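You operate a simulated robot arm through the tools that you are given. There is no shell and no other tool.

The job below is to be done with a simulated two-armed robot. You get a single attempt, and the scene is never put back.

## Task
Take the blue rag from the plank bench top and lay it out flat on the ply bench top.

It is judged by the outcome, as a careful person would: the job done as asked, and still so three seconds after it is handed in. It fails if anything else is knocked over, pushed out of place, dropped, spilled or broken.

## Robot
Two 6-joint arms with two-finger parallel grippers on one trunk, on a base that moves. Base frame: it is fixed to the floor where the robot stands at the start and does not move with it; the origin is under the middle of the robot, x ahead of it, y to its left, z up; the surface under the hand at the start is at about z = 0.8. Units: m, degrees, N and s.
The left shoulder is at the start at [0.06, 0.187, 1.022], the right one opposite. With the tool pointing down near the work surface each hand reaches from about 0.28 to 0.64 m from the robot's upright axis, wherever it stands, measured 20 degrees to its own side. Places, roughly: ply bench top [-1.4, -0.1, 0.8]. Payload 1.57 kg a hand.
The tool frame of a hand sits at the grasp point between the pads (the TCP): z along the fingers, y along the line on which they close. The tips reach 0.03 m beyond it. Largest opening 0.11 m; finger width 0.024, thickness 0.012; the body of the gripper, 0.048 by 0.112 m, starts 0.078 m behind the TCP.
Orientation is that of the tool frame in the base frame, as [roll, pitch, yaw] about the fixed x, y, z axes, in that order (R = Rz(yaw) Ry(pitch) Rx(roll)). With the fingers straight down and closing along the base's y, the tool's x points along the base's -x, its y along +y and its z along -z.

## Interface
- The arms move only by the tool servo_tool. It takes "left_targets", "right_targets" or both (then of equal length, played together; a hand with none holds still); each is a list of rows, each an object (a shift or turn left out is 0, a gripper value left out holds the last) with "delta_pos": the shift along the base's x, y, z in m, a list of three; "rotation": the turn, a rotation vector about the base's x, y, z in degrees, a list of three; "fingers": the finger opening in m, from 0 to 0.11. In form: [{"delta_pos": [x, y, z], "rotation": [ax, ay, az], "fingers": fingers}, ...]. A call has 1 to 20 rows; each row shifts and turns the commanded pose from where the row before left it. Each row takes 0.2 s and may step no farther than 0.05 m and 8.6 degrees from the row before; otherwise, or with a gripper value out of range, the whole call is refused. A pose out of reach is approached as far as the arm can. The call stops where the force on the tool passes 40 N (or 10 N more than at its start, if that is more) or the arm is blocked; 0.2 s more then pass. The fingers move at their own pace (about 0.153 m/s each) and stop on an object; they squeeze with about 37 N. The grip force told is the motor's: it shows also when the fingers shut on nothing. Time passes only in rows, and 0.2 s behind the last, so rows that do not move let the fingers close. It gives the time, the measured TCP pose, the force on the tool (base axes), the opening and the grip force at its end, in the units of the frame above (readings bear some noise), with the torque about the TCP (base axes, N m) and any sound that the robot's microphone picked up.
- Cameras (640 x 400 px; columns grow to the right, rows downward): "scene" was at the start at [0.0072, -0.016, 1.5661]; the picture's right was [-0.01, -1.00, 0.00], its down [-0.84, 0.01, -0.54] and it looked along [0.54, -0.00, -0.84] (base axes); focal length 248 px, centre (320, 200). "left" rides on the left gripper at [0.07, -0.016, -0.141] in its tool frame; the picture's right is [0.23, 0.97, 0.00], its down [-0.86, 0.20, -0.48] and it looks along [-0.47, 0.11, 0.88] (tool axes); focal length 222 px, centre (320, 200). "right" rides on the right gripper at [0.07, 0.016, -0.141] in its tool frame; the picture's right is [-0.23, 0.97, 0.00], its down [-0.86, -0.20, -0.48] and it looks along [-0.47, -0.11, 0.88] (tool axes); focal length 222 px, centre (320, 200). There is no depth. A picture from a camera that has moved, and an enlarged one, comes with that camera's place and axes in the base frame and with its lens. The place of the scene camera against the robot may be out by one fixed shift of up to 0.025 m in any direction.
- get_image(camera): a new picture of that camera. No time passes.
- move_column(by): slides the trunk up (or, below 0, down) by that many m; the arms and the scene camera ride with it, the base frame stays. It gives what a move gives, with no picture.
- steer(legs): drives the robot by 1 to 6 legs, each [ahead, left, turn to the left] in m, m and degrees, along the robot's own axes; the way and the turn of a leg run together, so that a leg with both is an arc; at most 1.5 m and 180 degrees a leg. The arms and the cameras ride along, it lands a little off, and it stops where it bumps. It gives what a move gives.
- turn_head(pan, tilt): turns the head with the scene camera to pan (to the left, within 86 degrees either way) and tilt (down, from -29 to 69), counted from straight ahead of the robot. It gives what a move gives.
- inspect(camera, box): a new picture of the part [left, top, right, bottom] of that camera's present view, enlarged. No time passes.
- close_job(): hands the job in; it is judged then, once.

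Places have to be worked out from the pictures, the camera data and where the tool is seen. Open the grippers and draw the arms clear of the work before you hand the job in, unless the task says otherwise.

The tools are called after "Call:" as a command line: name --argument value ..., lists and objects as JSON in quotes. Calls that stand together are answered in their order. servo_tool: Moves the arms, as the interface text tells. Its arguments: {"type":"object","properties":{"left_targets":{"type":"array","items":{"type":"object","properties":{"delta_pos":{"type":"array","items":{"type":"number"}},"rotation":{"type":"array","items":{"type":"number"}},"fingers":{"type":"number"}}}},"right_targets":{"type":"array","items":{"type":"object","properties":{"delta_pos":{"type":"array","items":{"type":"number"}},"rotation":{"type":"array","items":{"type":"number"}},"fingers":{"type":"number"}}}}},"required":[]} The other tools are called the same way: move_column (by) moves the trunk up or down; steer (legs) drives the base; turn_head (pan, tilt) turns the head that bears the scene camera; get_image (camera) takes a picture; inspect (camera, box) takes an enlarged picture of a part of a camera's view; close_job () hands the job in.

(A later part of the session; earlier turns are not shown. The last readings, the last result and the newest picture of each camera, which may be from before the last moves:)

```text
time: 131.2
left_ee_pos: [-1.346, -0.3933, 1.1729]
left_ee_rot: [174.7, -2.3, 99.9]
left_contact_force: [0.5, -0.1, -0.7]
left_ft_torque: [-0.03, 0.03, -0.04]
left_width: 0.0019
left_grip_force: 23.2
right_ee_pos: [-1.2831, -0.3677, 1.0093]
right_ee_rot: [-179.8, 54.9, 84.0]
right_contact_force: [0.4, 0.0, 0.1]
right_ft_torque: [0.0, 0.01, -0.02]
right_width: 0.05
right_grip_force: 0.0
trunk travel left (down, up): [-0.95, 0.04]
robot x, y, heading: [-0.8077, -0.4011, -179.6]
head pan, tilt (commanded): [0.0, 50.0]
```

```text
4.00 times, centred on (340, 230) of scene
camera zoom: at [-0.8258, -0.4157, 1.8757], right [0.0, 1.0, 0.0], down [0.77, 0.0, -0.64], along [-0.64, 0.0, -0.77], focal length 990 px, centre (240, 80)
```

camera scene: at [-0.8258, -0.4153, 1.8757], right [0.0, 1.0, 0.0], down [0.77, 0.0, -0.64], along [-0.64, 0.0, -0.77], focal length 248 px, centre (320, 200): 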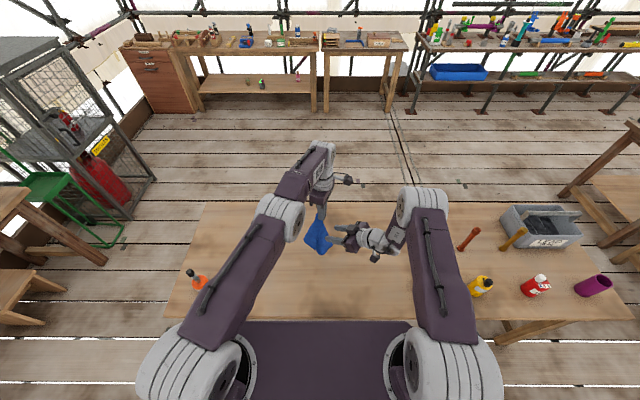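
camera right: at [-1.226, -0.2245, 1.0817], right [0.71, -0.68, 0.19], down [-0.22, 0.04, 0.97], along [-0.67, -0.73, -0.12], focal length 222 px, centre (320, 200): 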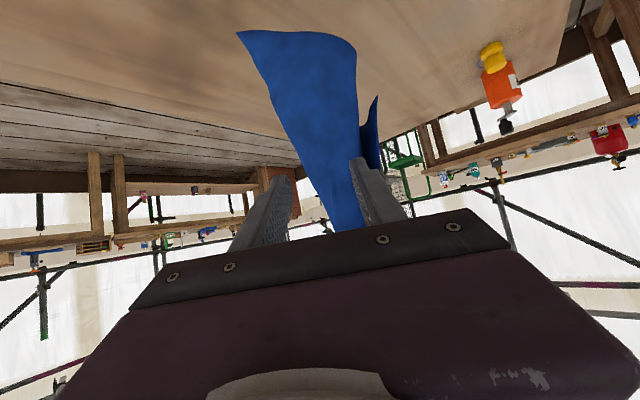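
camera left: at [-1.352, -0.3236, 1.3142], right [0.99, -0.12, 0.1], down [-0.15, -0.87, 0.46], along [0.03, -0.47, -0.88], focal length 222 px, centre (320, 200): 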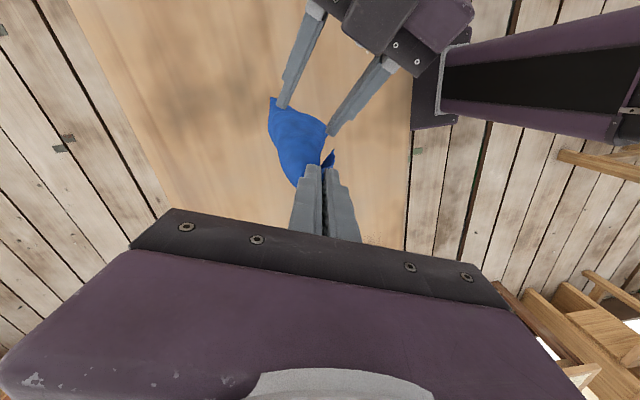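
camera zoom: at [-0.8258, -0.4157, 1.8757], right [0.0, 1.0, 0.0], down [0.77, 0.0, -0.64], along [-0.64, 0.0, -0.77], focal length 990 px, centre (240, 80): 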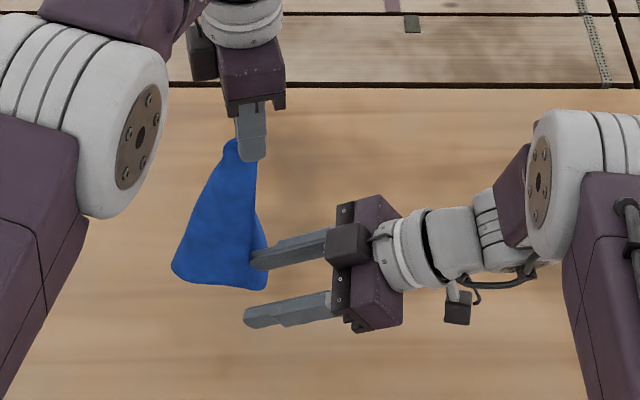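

The far finger is at the mouth of the gap between B's flap and the main fold, with the near finger outside on the robot's side. I'll advance the remaining 3.6 cm and look again before closing.

Call:
servo_tool --right_targets '[{"delta_pos": [-0.0008, -0.01, -0.0074]}, {"delta_pos": [-0.0007, -0.01, -0.0074]}, {"delta_pos": [-0.0007, -0.009, -0.0075]}, {}]'

Call:
inspect --camera "right" --box '[200, 20, 440, 230]'

Call:
inspect --camera "left" --box '[270, 80, 430, 200]'

Call:
inspect --camera "scene" --box '[290, 200, 370, 270]'

```text
time: 132.2
left_ee_pos: [-1.3449, -0.3941, 1.1719]
left_ee_rot: [174.7, -2.3, 99.9]
left_contact_force: [-0.9, 0.4, -0.1]
left_ft_torque: [0.04, 0.0, -0.03]
left_width: 0.002
left_grip_force: 23.6
right_ee_pos: [-1.2857, -0.3979, 0.9869]
right_ee_rot: [-179.8, 54.9, 84.0]
right_contact_force: [0.6, -0.1, -0.3]
right_ft_torque: [0.0, 0.0, 0.01]
right_width: 0.0498
right_grip_force: 0.1
trunk travel left (down, up): [-0.95, 0.04]
robot x, y, heading: [-0.8073, -0.399, -179.8]
head pan, tilt (commanded): [0.0, 50.0]
```

```text
1.90 times, centred on (320, 125) of right
camera zoom: at [-1.2524, -0.2441, 1.0098], right [0.95, -0.23, 0.18], down [-0.21, -0.08, 0.98], along [-0.21, -0.97, -0.12], focal length 423 px, centre (320, 343)
```

zoom: 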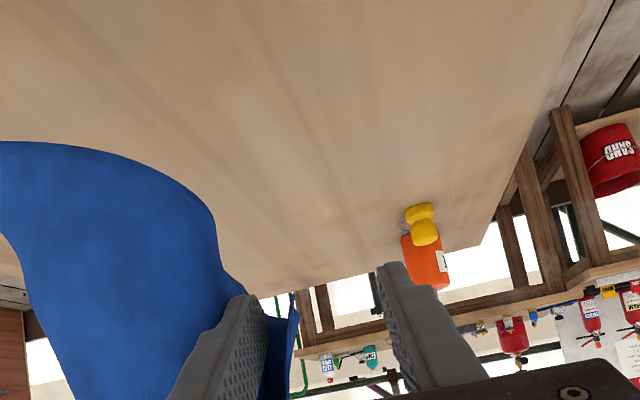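

```text
3.33 times, centred on (350, 140) of left
camera zoom: at [-1.3862, -0.3354, 1.3146], right [0.92, 0.39, 0.1], down [0.3, -0.83, 0.46], along [0.26, -0.39, -0.88], focal length 740 px, centre (220, 400)
```

zoom: 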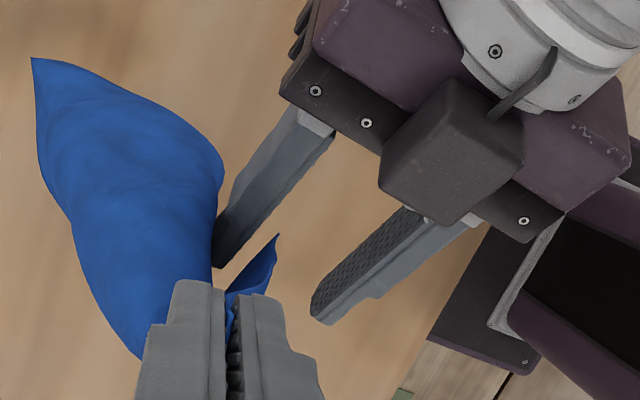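

```text
5.71 times, centred on (330, 235) of scene
camera zoom: at [-0.8257, -0.4158, 1.8757], right [0.0, 1.0, 0.0], down [0.77, 0.0, -0.64], along [-0.64, 0.0, -0.77], focal length 1414 px, centre (263, 0)
```

zoom: 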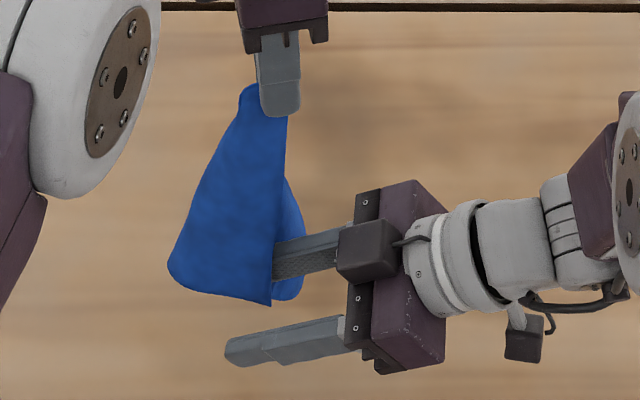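

The far finger is now inside the fold behind B's flank and the near finger is in front, so B's edge is between them for about 3 cm. I'll lower 1 cm toward the corner and close gently.

Call:
servo_tool --right_targets '[{"delta_pos": [0, 0, -0.01]}, {"fingers": 0.04}, {"fingers": 0.03}, {"fingers": 0.02}, {"fingers": 0.01}, {"fingers": 0.0}, {"fingers": 0.0}, {"fingers": 0.0}]'

Call:
inspect --camera "left" --box '[270, 80, 430, 200]'

Call:
inspect --camera "scene" --box '[290, 200, 370, 270]'

Call:
inspect --camera "right" --box '[200, 20, 440, 230]'

```text
time: 133.9
left_ee_pos: [-1.3453, -0.3929, 1.1732]
left_ee_rot: [174.6, -2.3, 99.8]
left_contact_force: [0.4, 0.2, 0.1]
left_ft_torque: [0.02, -0.02, -0.03]
left_width: 0.0019
left_grip_force: 24.0
right_ee_pos: [-1.2852, -0.3964, 0.9771]
right_ee_rot: [-179.7, 55.1, 83.9]
right_contact_force: [-0.8, 0.1, 0.7]
right_ft_torque: [0.04, -0.01, 0.03]
right_width: 0.0018
right_grip_force: 23.5
trunk travel left (down, up): [-0.95, 0.04]
robot x, y, heading: [-0.8093, -0.3999, -180.0]
head pan, tilt (commanded): [0.0, 50.0]
```

```text
3.33 times, centred on (350, 140) of left
camera zoom: at [-1.3862, -0.3355, 1.3145], right [0.92, 0.39, 0.1], down [0.3, -0.83, 0.46], along [0.26, -0.39, -0.88], focal length 740 px, centre (220, 400)
```

zoom: 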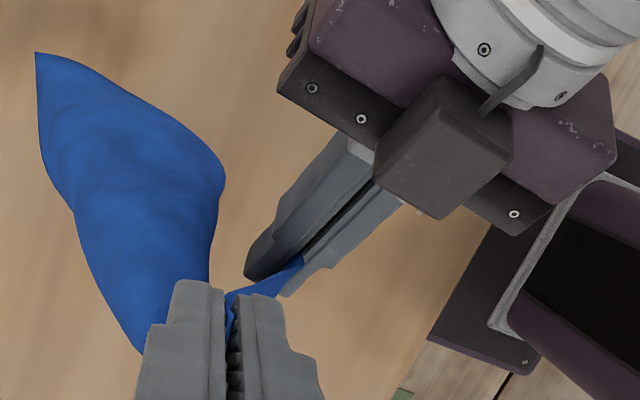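

```text
5.71 times, centred on (330, 235) of scene
camera zoom: at [-0.8257, -0.4158, 1.8757], right [0.0, 1.0, 0.0], down [0.77, 0.0, -0.64], along [-0.64, 0.0, -0.77], focal length 1414 px, centre (263, 0)
```

zoom: 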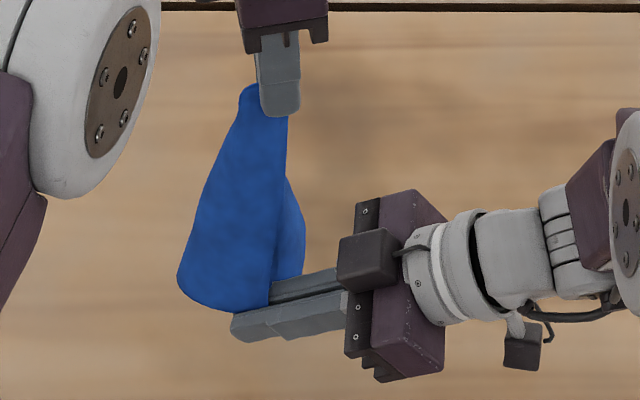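

```text
1.90 times, centred on (320, 125) of right
camera zoom: at [-1.2516, -0.2437, 0.9998], right [0.95, -0.23, 0.18], down [-0.21, -0.08, 0.98], along [-0.21, -0.97, -0.12], focal length 423 px, centre (320, 343)
```

zoom: 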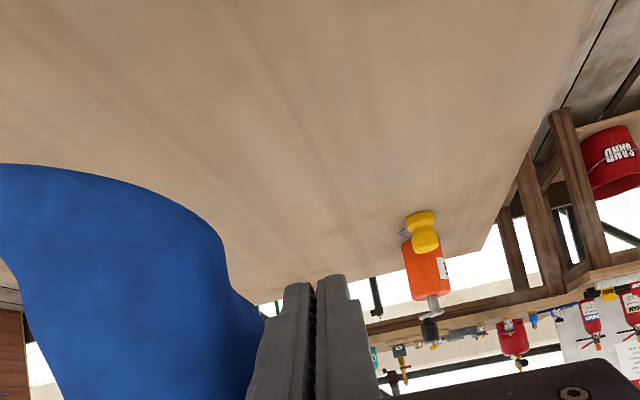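

The right hand holds B cleanly (width 1.8 mm, grip 23.5 N). To unfold the sheet, the left hand must turn about 170° further counter-clockwise while B swings round to the right; I'll do the first half now, keeping the edge slack.

Call:
servo_tool --left_targets '[{"rotation": [0, 0, 8], "delta_pos": [0.001, -0.004, 0]}, {"rotation": [0, 0, 8], "delta_pos": [0.001, -0.004, 0]}, {"rotation": [0, 0, 8], "delta_pos": [0.001, -0.004, 0]}, {"rotation": [0, 0, 8], "delta_pos": [0.001, -0.004, 0]}, {"rotation": [0, 0, 8], "delta_pos": [0.001, -0.004, 0]}, {"rotation": [0, 0, 8], "delta_pos": [0.001, -0.004, 0]}, {"rotation": [0, 0, 8], "delta_pos": [0.001, -0.004, 0]}, {"rotation": [0, 0, 8], "delta_pos": [0.001, -0.004, 0]}, {"rotation": [0, 0, 8], "delta_pos": [0.001, -0.004, 0]}, {"rotation": [0, 0, 8], "delta_pos": [0.001, -0.004, 0]}, {"rotation": [0, 0, 8], "delta_pos": [0.001, -0.004, 0]}, {}, {}]' --right_targets '[{"delta_pos": [0.001, 0.0017, 0.0048]}, {"delta_pos": [0.001, 0.0017, 0.0048]}, {"delta_pos": [0.001, 0.0017, 0.0048]}, {"delta_pos": [0.001, 0.0017, 0.0048]}, {"delta_pos": [0.001, 0.0017, 0.0048]}, {"delta_pos": [0.001, 0.0017, 0.0048]}, {"delta_pos": [0.001, 0.0017, 0.0048]}, {"delta_pos": [0.001, 0.0017, 0.0048]}, {"delta_pos": [0.001, 0.0017, 0.0048]}, {"delta_pos": [0.001, 0.0017, 0.0048]}, {"delta_pos": [0.001, 0.0017, 0.0048]}, {}, {}]'

Call:
get_image --camera "scene"

Call:
inspect --camera "scene" --box '[270, 190, 390, 280]'

Call:
get_image --camera "left"

```text
time: 136.8
left_ee_pos: [-1.2941, -0.5383, 1.1393]
left_ee_rot: [170.9, -3.4, -173.7]
left_contact_force: [2.6, 8.7, -3.9]
left_ft_torque: [0.27, -0.03, -0.07]
left_width: 0.002
left_grip_force: 23.8
left hand out of reach, approached as far as the arm can: row 8, 9, 10, 11
right_ee_pos: [-1.2733, -0.38, 1.0279]
right_ee_rot: [-179.9, 55.1, 84.0]
right_contact_force: [-1.5, -8.1, 3.6]
right_ft_torque: [0.16, -0.06, 0.01]
right_width: 0.0017
right_grip_force: 23.7
trunk travel left (down, up): [-0.95, 0.04]
robot x, y, heading: [-0.8041, -0.4027, -179.9]
head pan, tilt (commanded): [0.0, 50.0]
```

```text
taken
camera scene: at [-0.8259, -0.416, 1.8757], right [0.0, 1.0, 0.0], down [0.77, 0.0, -0.64], along [-0.64, 0.0, -0.77], focal length 248 px, centre (320, 200)
```

scene: 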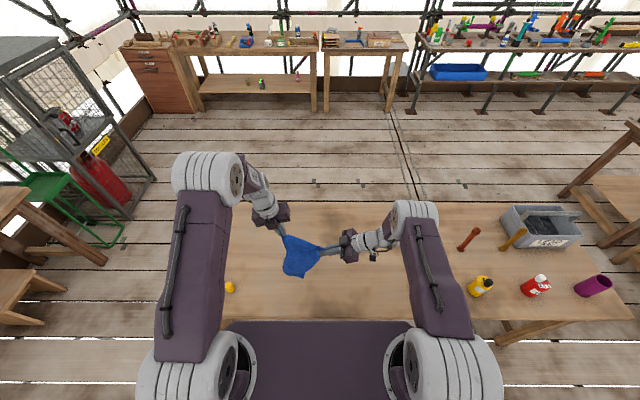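

```text
4.44 times, centred on (330, 235) of scene
camera zoom: at [-0.8259, -0.416, 1.8757], right [0.0, 1.0, 0.0], down [0.77, 0.0, -0.64], along [-0.64, 0.0, -0.77], focal length 1100 px, centre (276, 44)
```

zoom: 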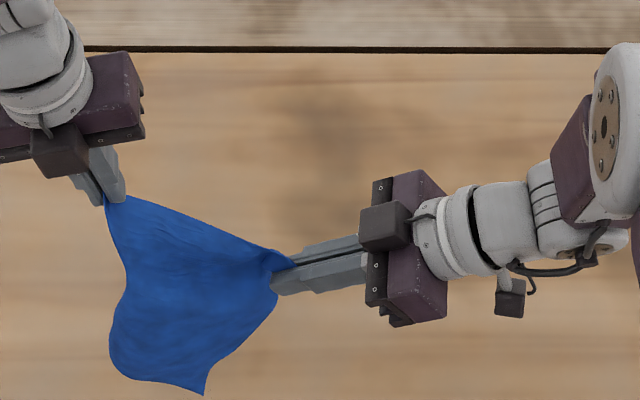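

```text
taken
camera left: at [-1.3507, -0.5835, 1.282], right [-0.32, 0.93, 0.17], down [0.87, 0.22, 0.45], along [0.38, 0.29, -0.88], focal length 222 px, centre (320, 200)
```

left: 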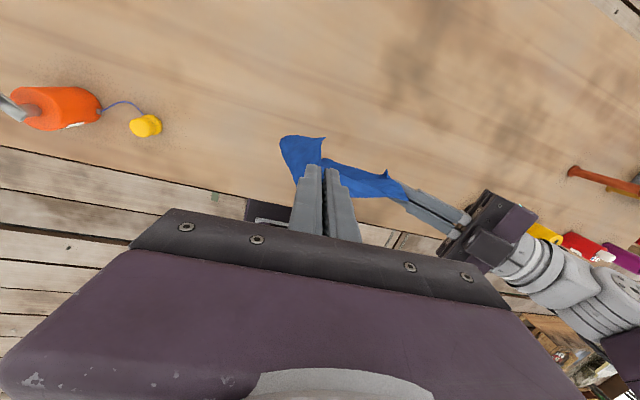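

The left wrist reached its limit and shifted, putting about 9 N of tension on the cloth, though the sheet has unfolded well with B now on the right. I'll relieve the tension at once by bringing the right hand closer and higher.

Call:
servo_tool --right_targets '[{"delta_pos": [0, -0.012, 0.01]}, {"delta_pos": [0, -0.012, 0.012]}, {"delta_pos": [0, -0.006, 0.012]}, {}]' --left_targets '[{}, {}, {}, {}]'

Call:
inspect --camera "scene" --box '[270, 190, 390, 290]'

Call:
get_image --camera "right"

```text
time: 137.8
left_ee_pos: [-1.2939, -0.5381, 1.1415]
left_ee_rot: [170.7, -3.7, -173.8]
left_contact_force: [-0.1, 0.0, -1.5]
left_ft_torque: [-0.05, 0.04, -0.02]
left_width: 0.0018
left_grip_force: 23.9
right_ee_pos: [-1.2746, -0.4079, 1.06]
right_ee_rot: [-179.9, 54.9, 83.9]
right_contact_force: [-0.4, -0.2, 0.1]
right_ft_torque: [0.01, 0.03, -0.03]
right_width: 0.0018
right_grip_force: 23.3
trunk travel left (down, up): [-0.95, 0.04]
robot x, y, heading: [-0.8066, -0.3996, -179.5]
head pan, tilt (commanded): [0.0, 50.0]
```

```text
4.00 times, centred on (330, 240) of scene
camera zoom: at [-0.8258, -0.4156, 1.8757], right [0.0, 1.0, 0.0], down [0.77, 0.0, -0.64], along [-0.64, 0.0, -0.77], focal length 990 px, centre (280, 40)
```

zoom: 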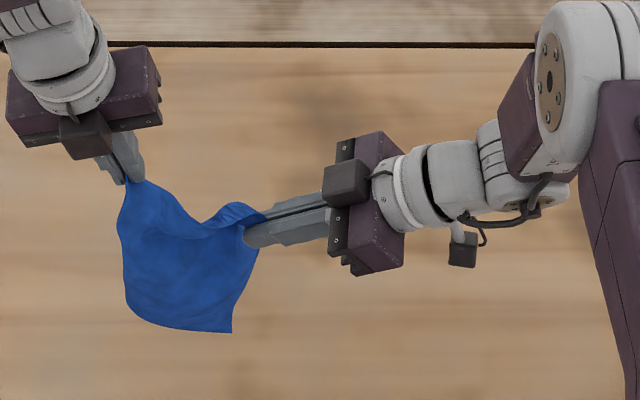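

```text
taken
camera right: at [-1.2417, -0.2552, 1.0827], right [0.95, -0.23, 0.18], down [-0.21, -0.08, 0.98], along [-0.21, -0.97, -0.12], focal length 222 px, centre (320, 200)
```

right: 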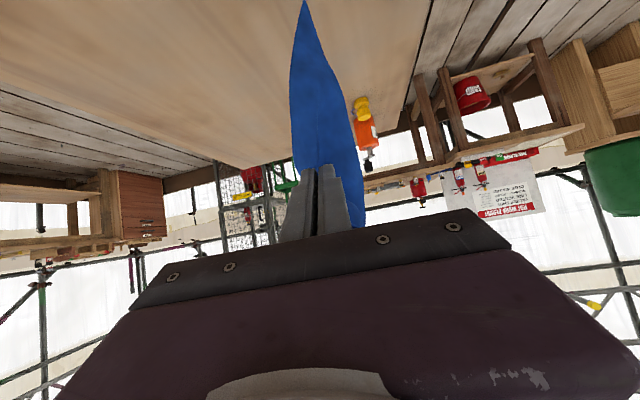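

Tension is gone and the sheet hangs open between the hands. I'll now bring the right hand upright and level with the left to straighten the B corner.

Call:
servo_tool --right_targets '[{"rotation": [7.85, -0.84, 0], "delta_pos": [-0.001, 0.002, 0.0115]}, {"rotation": [7.85, -0.84, 0], "delta_pos": [-0.001, 0.002, 0.0115]}, {"rotation": [7.85, -0.84, 0], "delta_pos": [-0.001, 0.002, 0.0115]}, {"rotation": [7.85, -0.84, 0], "delta_pos": [-0.002, 0.002, 0.0115]}, {"rotation": [7.85, -0.84, 0], "delta_pos": [-0.002, 0.002, 0.0115]}, {"rotation": [7.85, -0.84, 0], "delta_pos": [-0.003, 0.002, 0.0115]}, {"rotation": [7.85, -0.84, 0], "delta_pos": [-0.003, 0.002, 0.0115]}, {}, {}, {}]'

Call:
get_image --camera "scene"

Call:
inspect --camera "scene" --box '[260, 190, 380, 290]'

Call:
get_image --camera "right"

Call:
get_image --camera "left"

```text
time: 139.9
left_ee_pos: [-1.2948, -0.5396, 1.1406]
left_ee_rot: [170.7, -3.7, -173.7]
left_contact_force: [-0.3, -0.9, -0.6]
left_ft_torque: [0.0, -0.01, -0.03]
left_width: 0.0019
left_grip_force: 22.7
right_ee_pos: [-1.2854, -0.3931, 1.1417]
right_ee_rot: [-179.9, -0.3, 83.9]
right_contact_force: [-0.4, 0.5, -0.9]
right_ft_torque: [0.0, -0.01, -0.05]
right_width: 0.0017
right_grip_force: 23.8
trunk travel left (down, up): [-0.95, 0.04]
robot x, y, heading: [-0.7973, -0.4003, -179.7]
head pan, tilt (commanded): [0.0, 50.0]
```

```text
taken
camera scene: at [-0.8257, -0.4164, 1.8757], right [0.0, 1.0, 0.0], down [0.77, 0.0, -0.64], along [-0.64, 0.0, -0.77], focal length 248 px, centre (320, 200)
```

scene: 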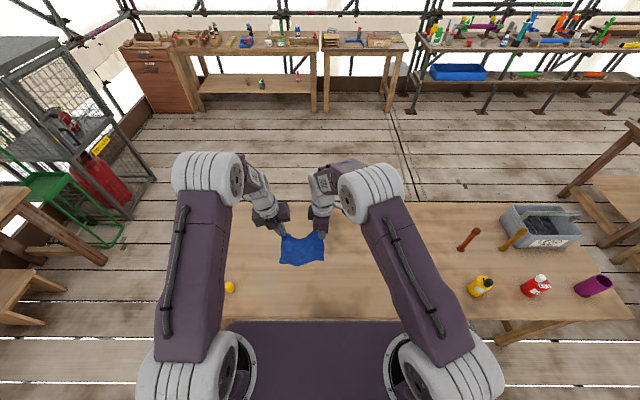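

```text
4.00 times, centred on (320, 240) of scene
camera zoom: at [-0.8257, -0.4164, 1.8757], right [0.0, 1.0, 0.0], down [0.77, 0.0, -0.64], along [-0.64, 0.0, -0.77], focal length 990 px, centre (320, 40)
```

zoom: 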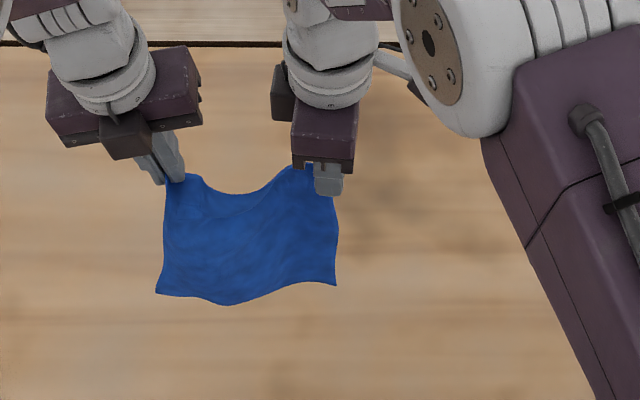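

```text
taken
camera right: at [-1.2627, -0.3276, 1.2827], right [0.94, -0.33, 0.0], down [-0.29, -0.83, 0.47], along [-0.16, -0.45, -0.88], focal length 222 px, centre (320, 200)
```

right: 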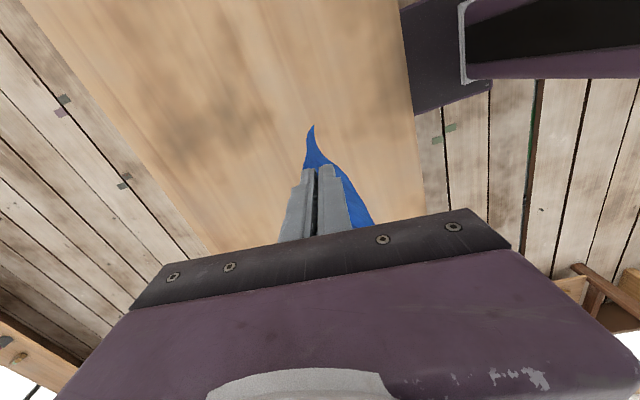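

```text
taken
camera left: at [-1.3508, -0.5838, 1.2821], right [-0.32, 0.93, 0.17], down [0.87, 0.22, 0.45], along [0.38, 0.29, -0.88], focal length 222 px, centre (320, 200)
```

left: 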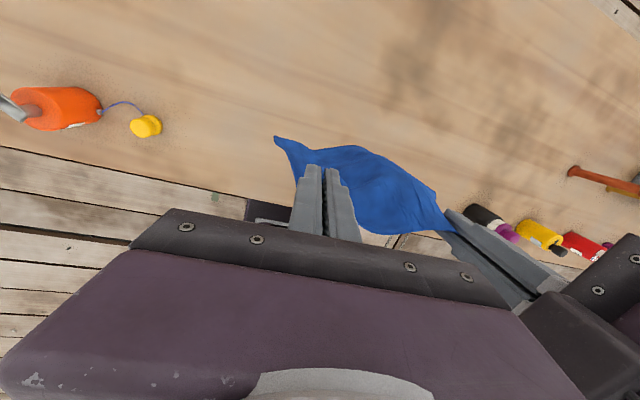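

The rag now hangs as a proper open sheet with no folds. I plan to lower it so its tail lies forward, then draw the held edge back toward me so it trails out flat; first I'll move both hands 5 cm forward for more drawing distance and see whether the left arm can follow.

Call:
servo_tool --left_targets '[{"delta_pos": [-0.01, 0.0, 0]}, {"delta_pos": [-0.01, 0.0, 0]}, {"delta_pos": [-0.01, 0.0, 0]}, {"delta_pos": [-0.01, 0.0, 0]}, {"delta_pos": [-0.01, 0.0, 0]}, {}]' --right_targets '[{"delta_pos": [-0.01, 0.0, 0]}, {"delta_pos": [-0.01, 0.0, 0]}, {"delta_pos": [-0.01, 0.0, 0]}, {"delta_pos": [-0.01, 0.0, 0]}, {"delta_pos": [-0.01, 0.0, 0]}, {}]'

Call:
inspect --camera "scene" --box '[260, 190, 380, 290]'

```text
time: 141.3
left_ee_pos: [-1.3211, -0.5686, 1.1296]
left_ee_rot: [171.6, -3.3, -173.7]
left_contact_force: [-0.6, 2.9, 0.6]
left_ft_torque: [0.09, 0.02, 0.04]
left_width: 0.0017
left_grip_force: 24.2
left hand out of reach, approached as far as the arm can: row 1, 2, 3, 4, 5
right_ee_pos: [-1.3366, -0.3957, 1.143]
right_ee_rot: [-179.9, -0.3, 84.0]
right_contact_force: [0.3, -2.9, -0.7]
right_ft_torque: [0.03, 0.03, 0.0]
right_width: 0.002
right_grip_force: 23.2
trunk travel left (down, up): [-0.95, 0.04]
robot x, y, heading: [-0.8074, -0.4016, -179.8]
head pan, tilt (commanded): [0.0, 50.0]
```

```text
4.00 times, centred on (320, 240) of scene
camera zoom: at [-0.8255, -0.416, 1.8757], right [0.0, 1.0, 0.0], down [0.77, 0.0, -0.64], along [-0.64, 0.0, -0.77], focal length 990 px, centre (320, 40)
```

zoom: 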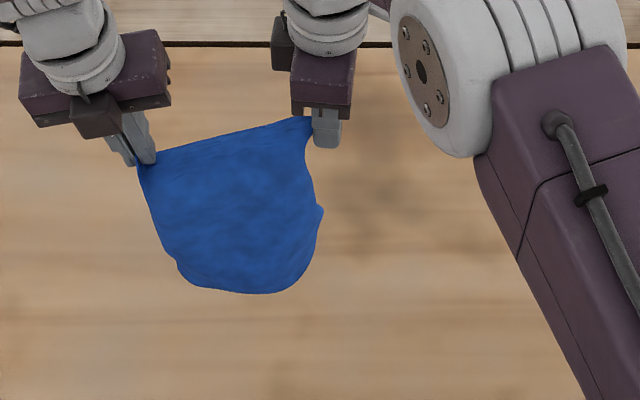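

The left arm slides along its limit, so I won't push it further forward. I'll relax the slight tension by easing the right hand in, then lower using the trunk (which keeps the arm poses fixed) until the lower edge just reaches the bench.

Call:
servo_tool --right_targets '[{"delta_pos": [0.006, -0.012, -0.006]}, {"delta_pos": [0.006, -0.012, -0.006]}, {}, {}]'

Call:
move_column --by -0.07

Call:
inspect --camera "scene" --box '[260, 180, 380, 290]'

Call:
get_image --camera "left"

Call:
get_image --camera "right"

```text
time: 142.3
left_ee_pos: [-1.3203, -0.5688, 1.1297]
left_ee_rot: [171.6, -3.3, -173.6]
left_contact_force: [0.4, -0.2, 0.0]
left_ft_torque: [0.0, 0.02, -0.04]
left_width: 0.002
left_grip_force: 24.0
right_ee_pos: [-1.3247, -0.4193, 1.1297]
right_ee_rot: [-179.9, -0.4, 83.8]
right_contact_force: [-0.3, -0.4, 0.4]
right_ft_torque: [-0.03, 0.0, 0.01]
right_width: 0.0019
right_grip_force: 23.4
trunk travel left (down, up): [-0.95, 0.04]
robot x, y, heading: [-0.8085, -0.4051, -179.7]
head pan, tilt (commanded): [0.0, 50.0]
```

```text
time: 143.4
left_ee_pos: [-1.321, -0.5687, 1.0593]
left_ee_rot: [171.6, -3.3, -173.7]
left_contact_force: [0.1, 0.2, -0.6]
left_ft_torque: [0.0, 0.01, -0.05]
left_width: 0.0019
left_grip_force: 24.0
right_ee_pos: [-1.324, -0.4183, 1.0599]
right_ee_rot: [-179.8, -0.3, 83.9]
right_contact_force: [0.0, -0.3, -0.1]
right_ft_torque: [0.01, -0.01, 0.0]
right_width: 0.0018
right_grip_force: 23.0
trunk travel left (down, up): [-0.88, 0.11]
robot x, y, heading: [-0.8046, -0.3981, -179.8]
head pan, tilt (commanded): [0.0, 50.0]
```

```text
3.64 times, centred on (320, 235) of scene
camera zoom: at [-0.8254, -0.4158, 1.8057], right [0.0, 1.0, 0.0], down [0.77, 0.0, -0.64], along [-0.64, 0.0, -0.77], focal length 900 px, centre (320, 73)
```

zoom: 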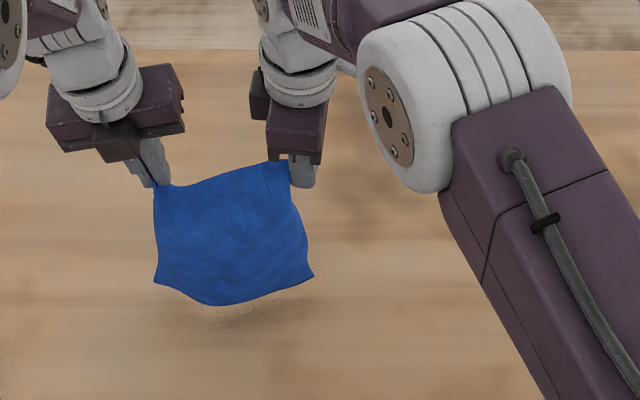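

```text
taken
camera left: at [-1.3778, -0.612, 1.2004], right [-0.33, 0.93, 0.16], down [0.86, 0.23, 0.45], along [0.39, 0.28, -0.88], focal length 222 px, centre (320, 200)
```

left: 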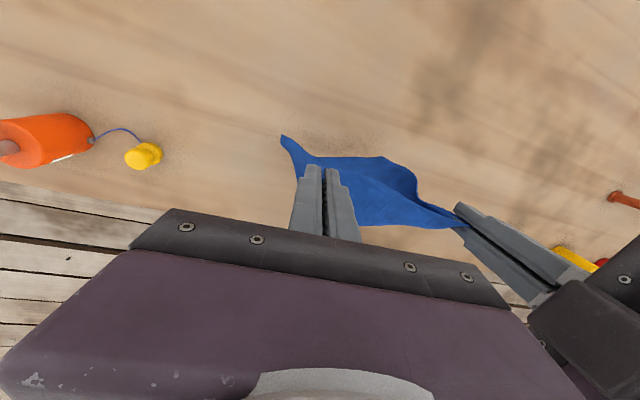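

```text
taken
camera right: at [-1.3001, -0.3518, 1.2005], right [0.94, -0.33, 0.0], down [-0.29, -0.83, 0.47], along [-0.16, -0.45, -0.88], focal length 222 px, centre (320, 200)
```

right: 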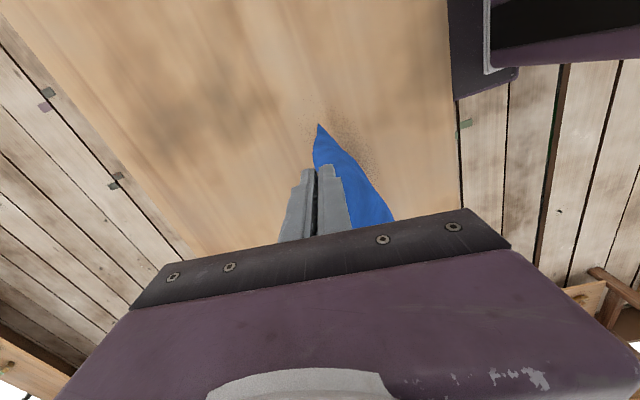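

The lower edge is about at the bench and the sheet hangs vertically. I'll start drawing the hands back toward me while lowering slightly, so the lower edge trails forward, and check.

Call:
servo_tool --left_targets '[{"delta_pos": [0.008, 0, -0.008]}, {"delta_pos": [0.01, 0, -0.008]}, {"delta_pos": [0.012, 0, -0.005]}, {"delta_pos": [0.012, 0, -0.003]}, {}]' --right_targets '[{"delta_pos": [0.008, 0, -0.008]}, {"delta_pos": [0.01, 0, -0.008]}, {"delta_pos": [0.012, 0, -0.005]}, {"delta_pos": [0.012, 0, -0.003]}, {}]'

Call:
inspect --camera "scene" --box '[260, 180, 380, 290]'

Call:
get_image --camera "left"

Call:
get_image --camera "right"

```text
time: 144.6
left_ee_pos: [-1.2797, -0.5687, 1.0335]
left_ee_rot: [171.6, -3.3, -173.6]
left_contact_force: [-0.5, 0.2, 1.1]
left_ft_torque: [-0.01, -0.01, -0.03]
left_width: 0.0017
left_grip_force: 23.5
right_ee_pos: [-1.2811, -0.418, 1.0354]
right_ee_rot: [-180.0, -0.3, 83.9]
right_contact_force: [0.0, 0.1, -0.2]
right_ft_torque: [-0.02, 0.0, 0.02]
right_width: 0.0019
right_grip_force: 23.9
trunk travel left (down, up): [-0.88, 0.11]
robot x, y, heading: [-0.81, -0.3983, -179.9]
head pan, tilt (commanded): [0.0, 50.0]
```

```text
3.64 times, centred on (320, 235) of scene
camera zoom: at [-0.826, -0.4159, 1.8057], right [0.0, 1.0, 0.0], down [0.77, 0.0, -0.64], along [-0.64, 0.0, -0.77], focal length 900 px, centre (320, 73)
```

zoom: 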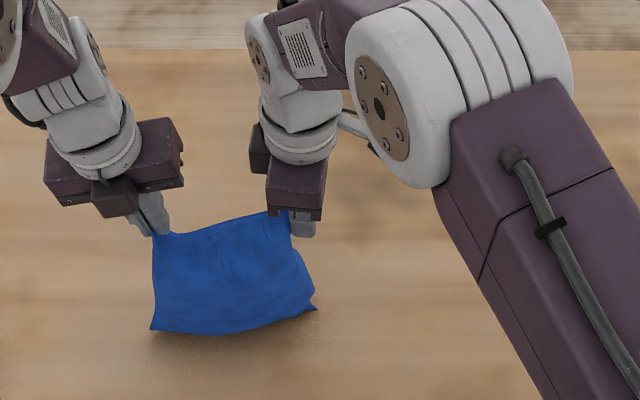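

```text
taken
camera left: at [-1.3373, -0.6115, 1.1752], right [-0.33, 0.93, 0.16], down [0.86, 0.23, 0.45], along [0.39, 0.28, -0.88], focal length 222 px, centre (320, 200)
```

left: 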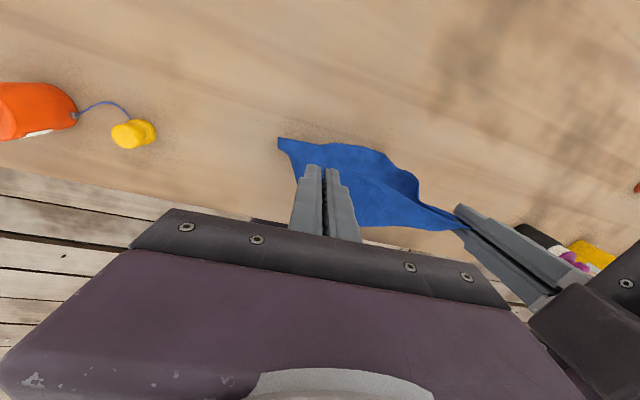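

```text
taken
camera right: at [-1.2584, -0.3513, 1.1766], right [0.94, -0.33, 0.0], down [-0.29, -0.83, 0.47], along [-0.16, -0.45, -0.88], focal length 222 px, centre (320, 200)
```

right: 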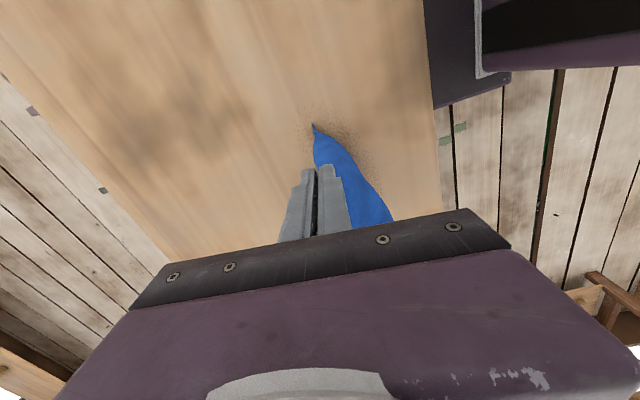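

The arms follow well here. I'll keep going: lower about 5 cm more with a little backward draw, and look at how the tail lies.

Call:
servo_tool --left_targets '[{"delta_pos": [0.004, 0, -0.012]}, {"delta_pos": [0.004, 0, -0.012]}, {"delta_pos": [0.004, 0, -0.012]}, {"delta_pos": [0.004, 0, -0.012]}, {}, {}]' --right_targets '[{"delta_pos": [0.004, 0, -0.012]}, {"delta_pos": [0.004, 0, -0.012]}, {"delta_pos": [0.004, 0, -0.012]}, {"delta_pos": [0.004, 0, -0.012]}, {}, {}]'

Call:
inspect --camera "scene" --box '[260, 200, 380, 300]'

Call:
inspect --camera "left" --box '[240, 110, 480, 260]'

Call:
inspect --camera "right" --box '[260, 100, 420, 240]'

```text
time: 146.0
left_ee_pos: [-1.2646, -0.5687, 0.9872]
left_ee_rot: [171.6, -3.3, -173.5]
left_contact_force: [0.0, 0.1, 0.8]
left_ft_torque: [0.01, 0.03, -0.04]
left_width: 0.0019
left_grip_force: 23.7
right_ee_pos: [-1.264, -0.4189, 0.9878]
right_ee_rot: [-179.9, -0.4, 83.9]
right_contact_force: [-0.3, 0.1, -0.8]
right_ft_torque: [0.0, -0.02, -0.01]
right_width: 0.0017
right_grip_force: 23.4
trunk travel left (down, up): [-0.88, 0.11]
robot x, y, heading: [-0.8053, -0.4013, -179.9]
head pan, tilt (commanded): [0.0, 50.0]
```

```text
4.00 times, centred on (320, 250) of scene
camera zoom: at [-0.8255, -0.4158, 1.8057], right [0.0, 1.0, 0.0], down [0.77, 0.0, -0.64], along [-0.64, 0.0, -0.77], focal length 990 px, centre (320, 0)
```

zoom: 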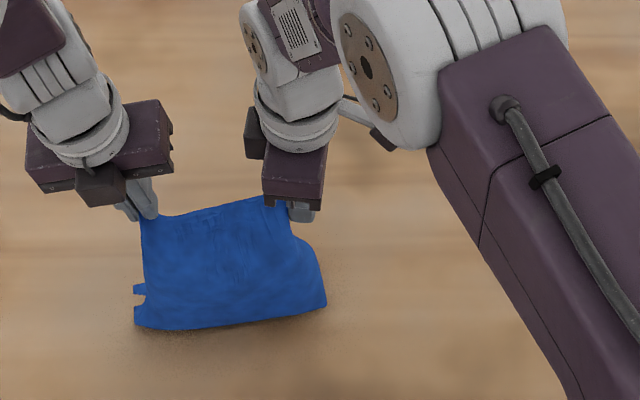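

```text
2.67 times, centred on (360, 185) of left
camera zoom: at [-1.3215, -0.6125, 1.1273], right [-0.33, 0.93, 0.16], down [0.86, 0.23, 0.45], along [0.39, 0.28, -0.88], focal length 592 px, centre (213, 240)
```

zoom: 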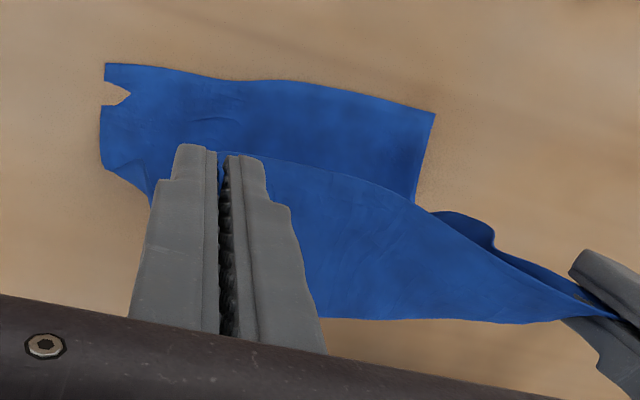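

```text
2.86 times, centred on (340, 170) of right
camera zoom: at [-1.2423, -0.3517, 1.1283], right [0.94, -0.33, 0.0], down [-0.29, -0.83, 0.47], along [-0.16, -0.45, -0.88], focal length 635 px, centre (263, 286)
```

zoom: 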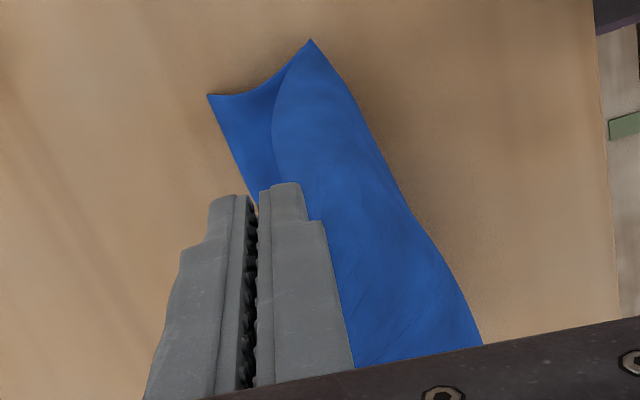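

The tail has settled forward nicely, but this spot is too close to the bench edge for the full 0.26 m length. I'll lift the sheet off, carry it about 12 cm further forward and slightly left (where the left wrist isn't limited), and repeat the same lowering.

Call:
servo_tool --left_targets '[{"delta_pos": [0, -0.002, 0.025]}, {"delta_pos": [0, -0.003, 0.025]}, {"delta_pos": [-0.01, -0.005, 0.025]}, {"delta_pos": [-0.012, -0.005, 0.02]}, {"delta_pos": [-0.014, -0.005, 0.01]}, {"delta_pos": [-0.016, -0.005, 0]}, {"delta_pos": [-0.016, -0.005, 0]}, {"delta_pos": [-0.016, -0.003, 0]}, {"delta_pos": [-0.016, 0, 0]}, {"delta_pos": [-0.016, 0, 0]}, {}, {}, {}]' --right_targets '[{"delta_pos": [0, -0.002, 0.025]}, {"delta_pos": [0, -0.003, 0.025]}, {"delta_pos": [-0.01, -0.005, 0.025]}, {"delta_pos": [-0.012, -0.005, 0.02]}, {"delta_pos": [-0.014, -0.005, 0.01]}, {"delta_pos": [-0.016, -0.005, 0]}, {"delta_pos": [-0.016, -0.005, 0]}, {"delta_pos": [-0.016, -0.003, 0]}, {"delta_pos": [-0.016, 0, 0]}, {"delta_pos": [-0.016, 0, 0]}, {}, {}, {}]'

Call:
get_image --camera "scene"

Call:
inspect --camera "scene" --box '[250, 170, 370, 270]'

```text
time: 148.8
left_ee_pos: [-1.3744, -0.6077, 1.0908]
left_ee_rot: [171.0, -3.5, -173.9]
left_contact_force: [0.2, -0.6, -1.1]
left_ft_torque: [0.02, 0.0, -0.04]
left_width: 0.0018
left_grip_force: 24.4
left hand out of reach, approached as far as the arm can: row 10
right_ee_pos: [-1.3537, -0.4467, 1.0933]
right_ee_rot: [-179.9, -0.5, 83.8]
right_contact_force: [-1.1, -0.3, -0.2]
right_ft_torque: [-0.01, 0.01, 0.0]
right_width: 0.0019
right_grip_force: 23.2
right hand out of reach, approached as far as the arm can: row 9, 10
trunk travel left (down, up): [-0.88, 0.11]
robot x, y, heading: [-0.8088, -0.399, -179.5]
head pan, tilt (commanded): [0.0, 50.0]
```

```text
taken
camera scene: at [-0.8259, -0.4162, 1.8057], right [0.0, 1.0, 0.0], down [0.77, 0.0, -0.64], along [-0.64, 0.0, -0.77], focal length 248 px, centre (320, 200)
```

scene: 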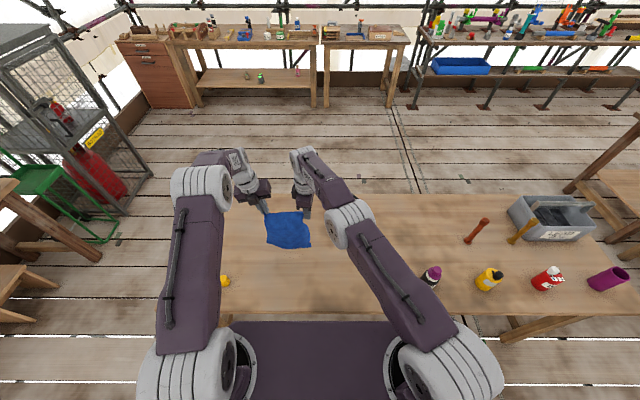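

```text
4.00 times, centred on (310, 220) of scene
camera zoom: at [-0.8259, -0.4162, 1.8057], right [0.0, 1.0, 0.0], down [0.77, 0.0, -0.64], along [-0.64, 0.0, -0.77], focal length 990 px, centre (360, 120)
```

zoom: 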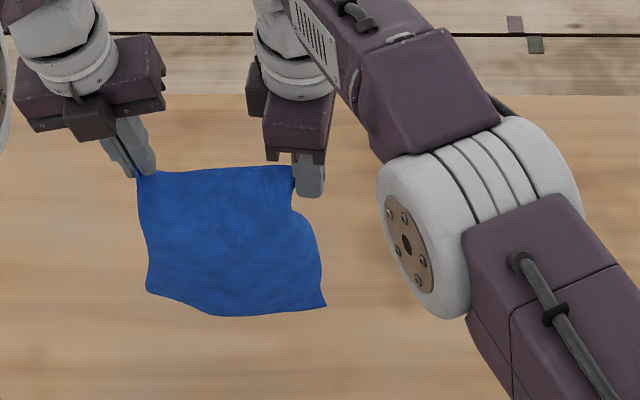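

Both hands are further forward now and the sheet hangs cleanly, its lower edge about 2 cm above the bench. I'll lower it with a slight backward bias so the tail lays forward again.

Call:
servo_tool --left_targets '[{"delta_pos": [0.004, 0, -0.012]}, {"delta_pos": [0.008, 0, -0.012]}, {"delta_pos": [0.01, 0, -0.01]}, {"delta_pos": [0.008, 0, -0.012]}, {"delta_pos": [0.004, 0, -0.012]}, {"delta_pos": [0.003, 0, -0.012]}, {"delta_pos": [0.003, 0, -0.012]}, {"delta_pos": [0.003, 0, -0.012]}, {"delta_pos": [0.003, 0, -0.012]}, {}, {}]' --right_targets '[{"delta_pos": [-0.004, 0, -0.012]}, {"delta_pos": [0, 0, -0.012]}, {"delta_pos": [0.004, 0, -0.01]}, {"delta_pos": [0.004, 0, -0.012]}, {"delta_pos": [0.002, 0, -0.012]}, {"delta_pos": [0.003, 0, -0.012]}, {"delta_pos": [0.003, 0, -0.012]}, {"delta_pos": [0.003, 0, -0.012]}, {"delta_pos": [0.003, 0, -0.012]}, {}, {}]'

Call:
inspect --camera "scene" --box '[250, 180, 370, 280]'

Call:
inspect --camera "left" --box '[240, 110, 480, 260]'

Call:
inspect --camera "right" --box '[260, 100, 420, 240]'

```text
time: 151.2
left_ee_pos: [-1.3288, -0.6071, 0.9837]
left_ee_rot: [171.6, -3.4, -173.6]
left_contact_force: [-0.1, -0.1, 1.1]
left_ft_torque: [-0.02, 0.02, -0.04]
left_width: 0.0018
left_grip_force: 23.6
right_ee_pos: [-1.3334, -0.4444, 0.9873]
right_ee_rot: [-179.9, -0.4, 83.9]
right_contact_force: [0.4, 0.1, -0.7]
right_ft_torque: [0.01, 0.01, -0.03]
right_width: 0.0021
right_grip_force: 23.1
right hand out of reach, approached as far as the arm can: row 1
trunk travel left (down, up): [-0.88, 0.11]
robot x, y, heading: [-0.8033, -0.4012, -179.5]
head pan, tilt (commanded): [0.0, 50.0]
```

```text
4.00 times, centred on (310, 230) of scene
camera zoom: at [-0.8257, -0.416, 1.8057], right [0.0, 1.0, 0.0], down [0.77, 0.0, -0.64], along [-0.64, 0.0, -0.77], focal length 990 px, centre (360, 80)
```

zoom: 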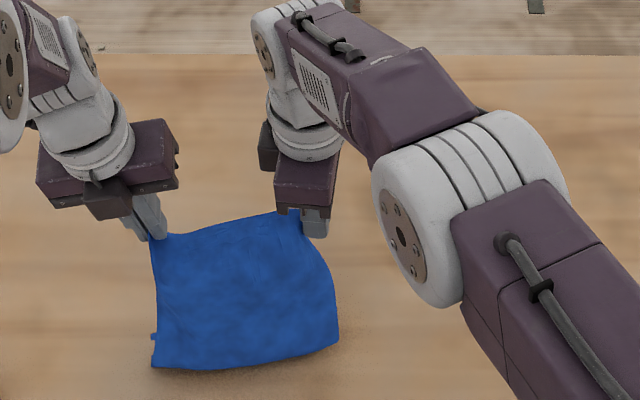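

```text
2.67 times, centred on (360, 185) of left
camera zoom: at [-1.3857, -0.65, 1.1261], right [-0.33, 0.93, 0.16], down [0.86, 0.23, 0.45], along [0.39, 0.28, -0.88], focal length 592 px, centre (213, 240)
```

zoom: 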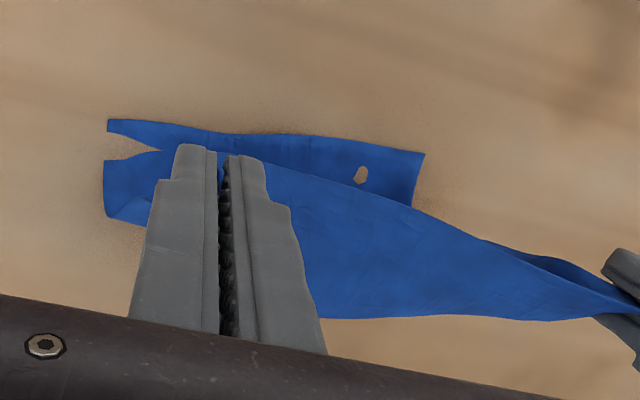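

```text
2.86 times, centred on (340, 170) of right
camera zoom: at [-1.3108, -0.3778, 1.1285], right [0.94, -0.33, 0.0], down [-0.29, -0.83, 0.47], along [-0.16, -0.45, -0.88], focal length 635 px, centre (263, 286)
```

zoom: 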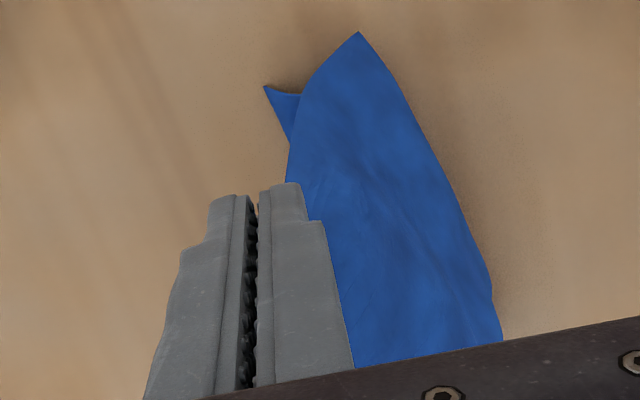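

The tail keeps lying toward the robot side of the hands, so laying away from me is the natural direction: start with the lower edge near the bench's front edge and carry the held edge forward and down. I'll lift the sheet off and bring it back to x≈-1.15 to begin that.

Call:
servo_tool --left_targets '[{"delta_pos": [0, 0, 0.022]}, {"delta_pos": [0, 0, 0.022]}, {"delta_pos": [0, 0, 0.022]}, {"delta_pos": [0, 0, 0.022]}, {"delta_pos": [0.01, 0, 0.022]}, {"delta_pos": [0.017, 0, 0]}, {"delta_pos": [0.017, 0, 0]}, {"delta_pos": [0.017, 0, 0]}, {"delta_pos": [0.017, 0, 0]}, {"delta_pos": [0.017, 0, 0]}, {"delta_pos": [0.017, 0, 0]}, {"delta_pos": [0.017, 0, 0]}, {"delta_pos": [0.017, 0, 0]}, {"delta_pos": [0.017, 0, 0]}, {"delta_pos": [0.013, 0, 0]}, {}, {}, {}]' --right_targets '[{"delta_pos": [0, 0, 0.022]}, {"delta_pos": [0, 0, 0.022]}, {"delta_pos": [0, 0, 0.022]}, {"delta_pos": [0, 0, 0.022]}, {"delta_pos": [0.01, 0, 0.022]}, {"delta_pos": [0.017, 0, 0]}, {"delta_pos": [0.017, 0, 0]}, {"delta_pos": [0.017, 0, 0]}, {"delta_pos": [0.017, 0, 0]}, {"delta_pos": [0.017, 0, 0]}, {"delta_pos": [0.017, 0, 0]}, {"delta_pos": [0.017, 0, 0]}, {"delta_pos": [0.017, 0, 0]}, {"delta_pos": [0.017, 0, 0]}, {"delta_pos": [0.017, 0, 0]}, {}, {}, {}]'

Call:
get_image --camera "scene"

Call:
get_image --camera "left"

Call:
get_image --camera "right"

```text
time: 155.0
left_ee_pos: [-1.1506, -0.6088, 1.0942]
left_ee_rot: [171.7, -3.3, -173.6]
left_contact_force: [0.1, -0.2, -2.0]
left_ft_torque: [0.0, 0.01, 0.0]
left_width: 0.0015
left_grip_force: 23.5
right_ee_pos: [-1.1532, -0.4435, 1.0971]
right_ee_rot: [-179.9, -0.3, 84.0]
right_contact_force: [0.4, -0.5, -0.1]
right_ft_torque: [0.0, 0.0, -0.03]
right_width: 0.002
right_grip_force: 24.0
trunk travel left (down, up): [-0.88, 0.11]
robot x, y, heading: [-0.8063, -0.4004, -179.6]
head pan, tilt (commanded): [0.0, 50.0]
```

```text
taken
camera scene: at [-0.8249, -0.4161, 1.8057], right [0.0, 1.0, 0.0], down [0.77, 0.0, -0.64], along [-0.64, 0.0, -0.77], focal length 248 px, centre (320, 200)
```

scene: 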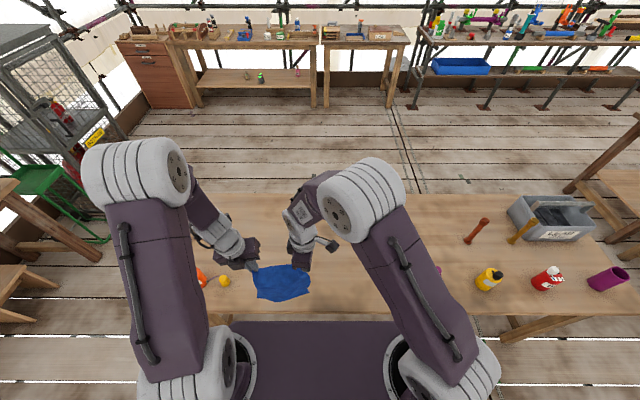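

```text
taken
camera left: at [-1.2083, -0.6524, 1.2357], right [-0.33, 0.93, 0.16], down [0.86, 0.23, 0.45], along [0.39, 0.28, -0.88], focal length 222 px, centre (320, 200)
```

left: 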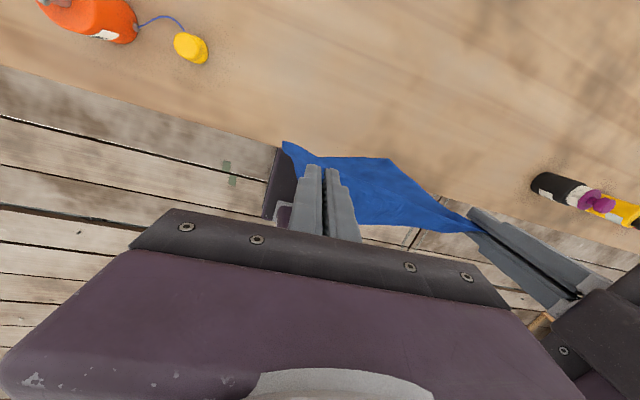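

```text
taken
camera right: at [-1.1301, -0.3772, 1.2386], right [0.94, -0.33, 0.0], down [-0.29, -0.83, 0.47], along [-0.16, -0.45, -0.88], focal length 222 px, centre (320, 200)
```

right: 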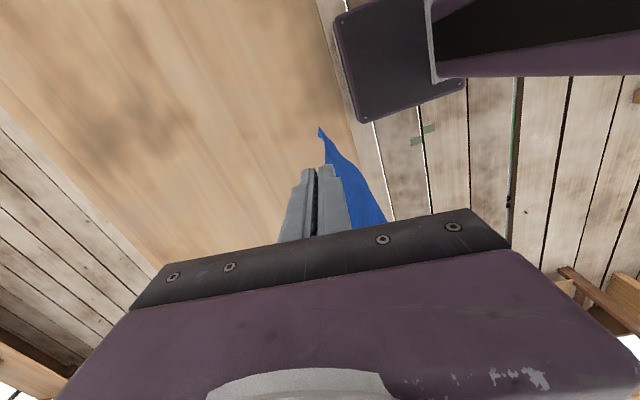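

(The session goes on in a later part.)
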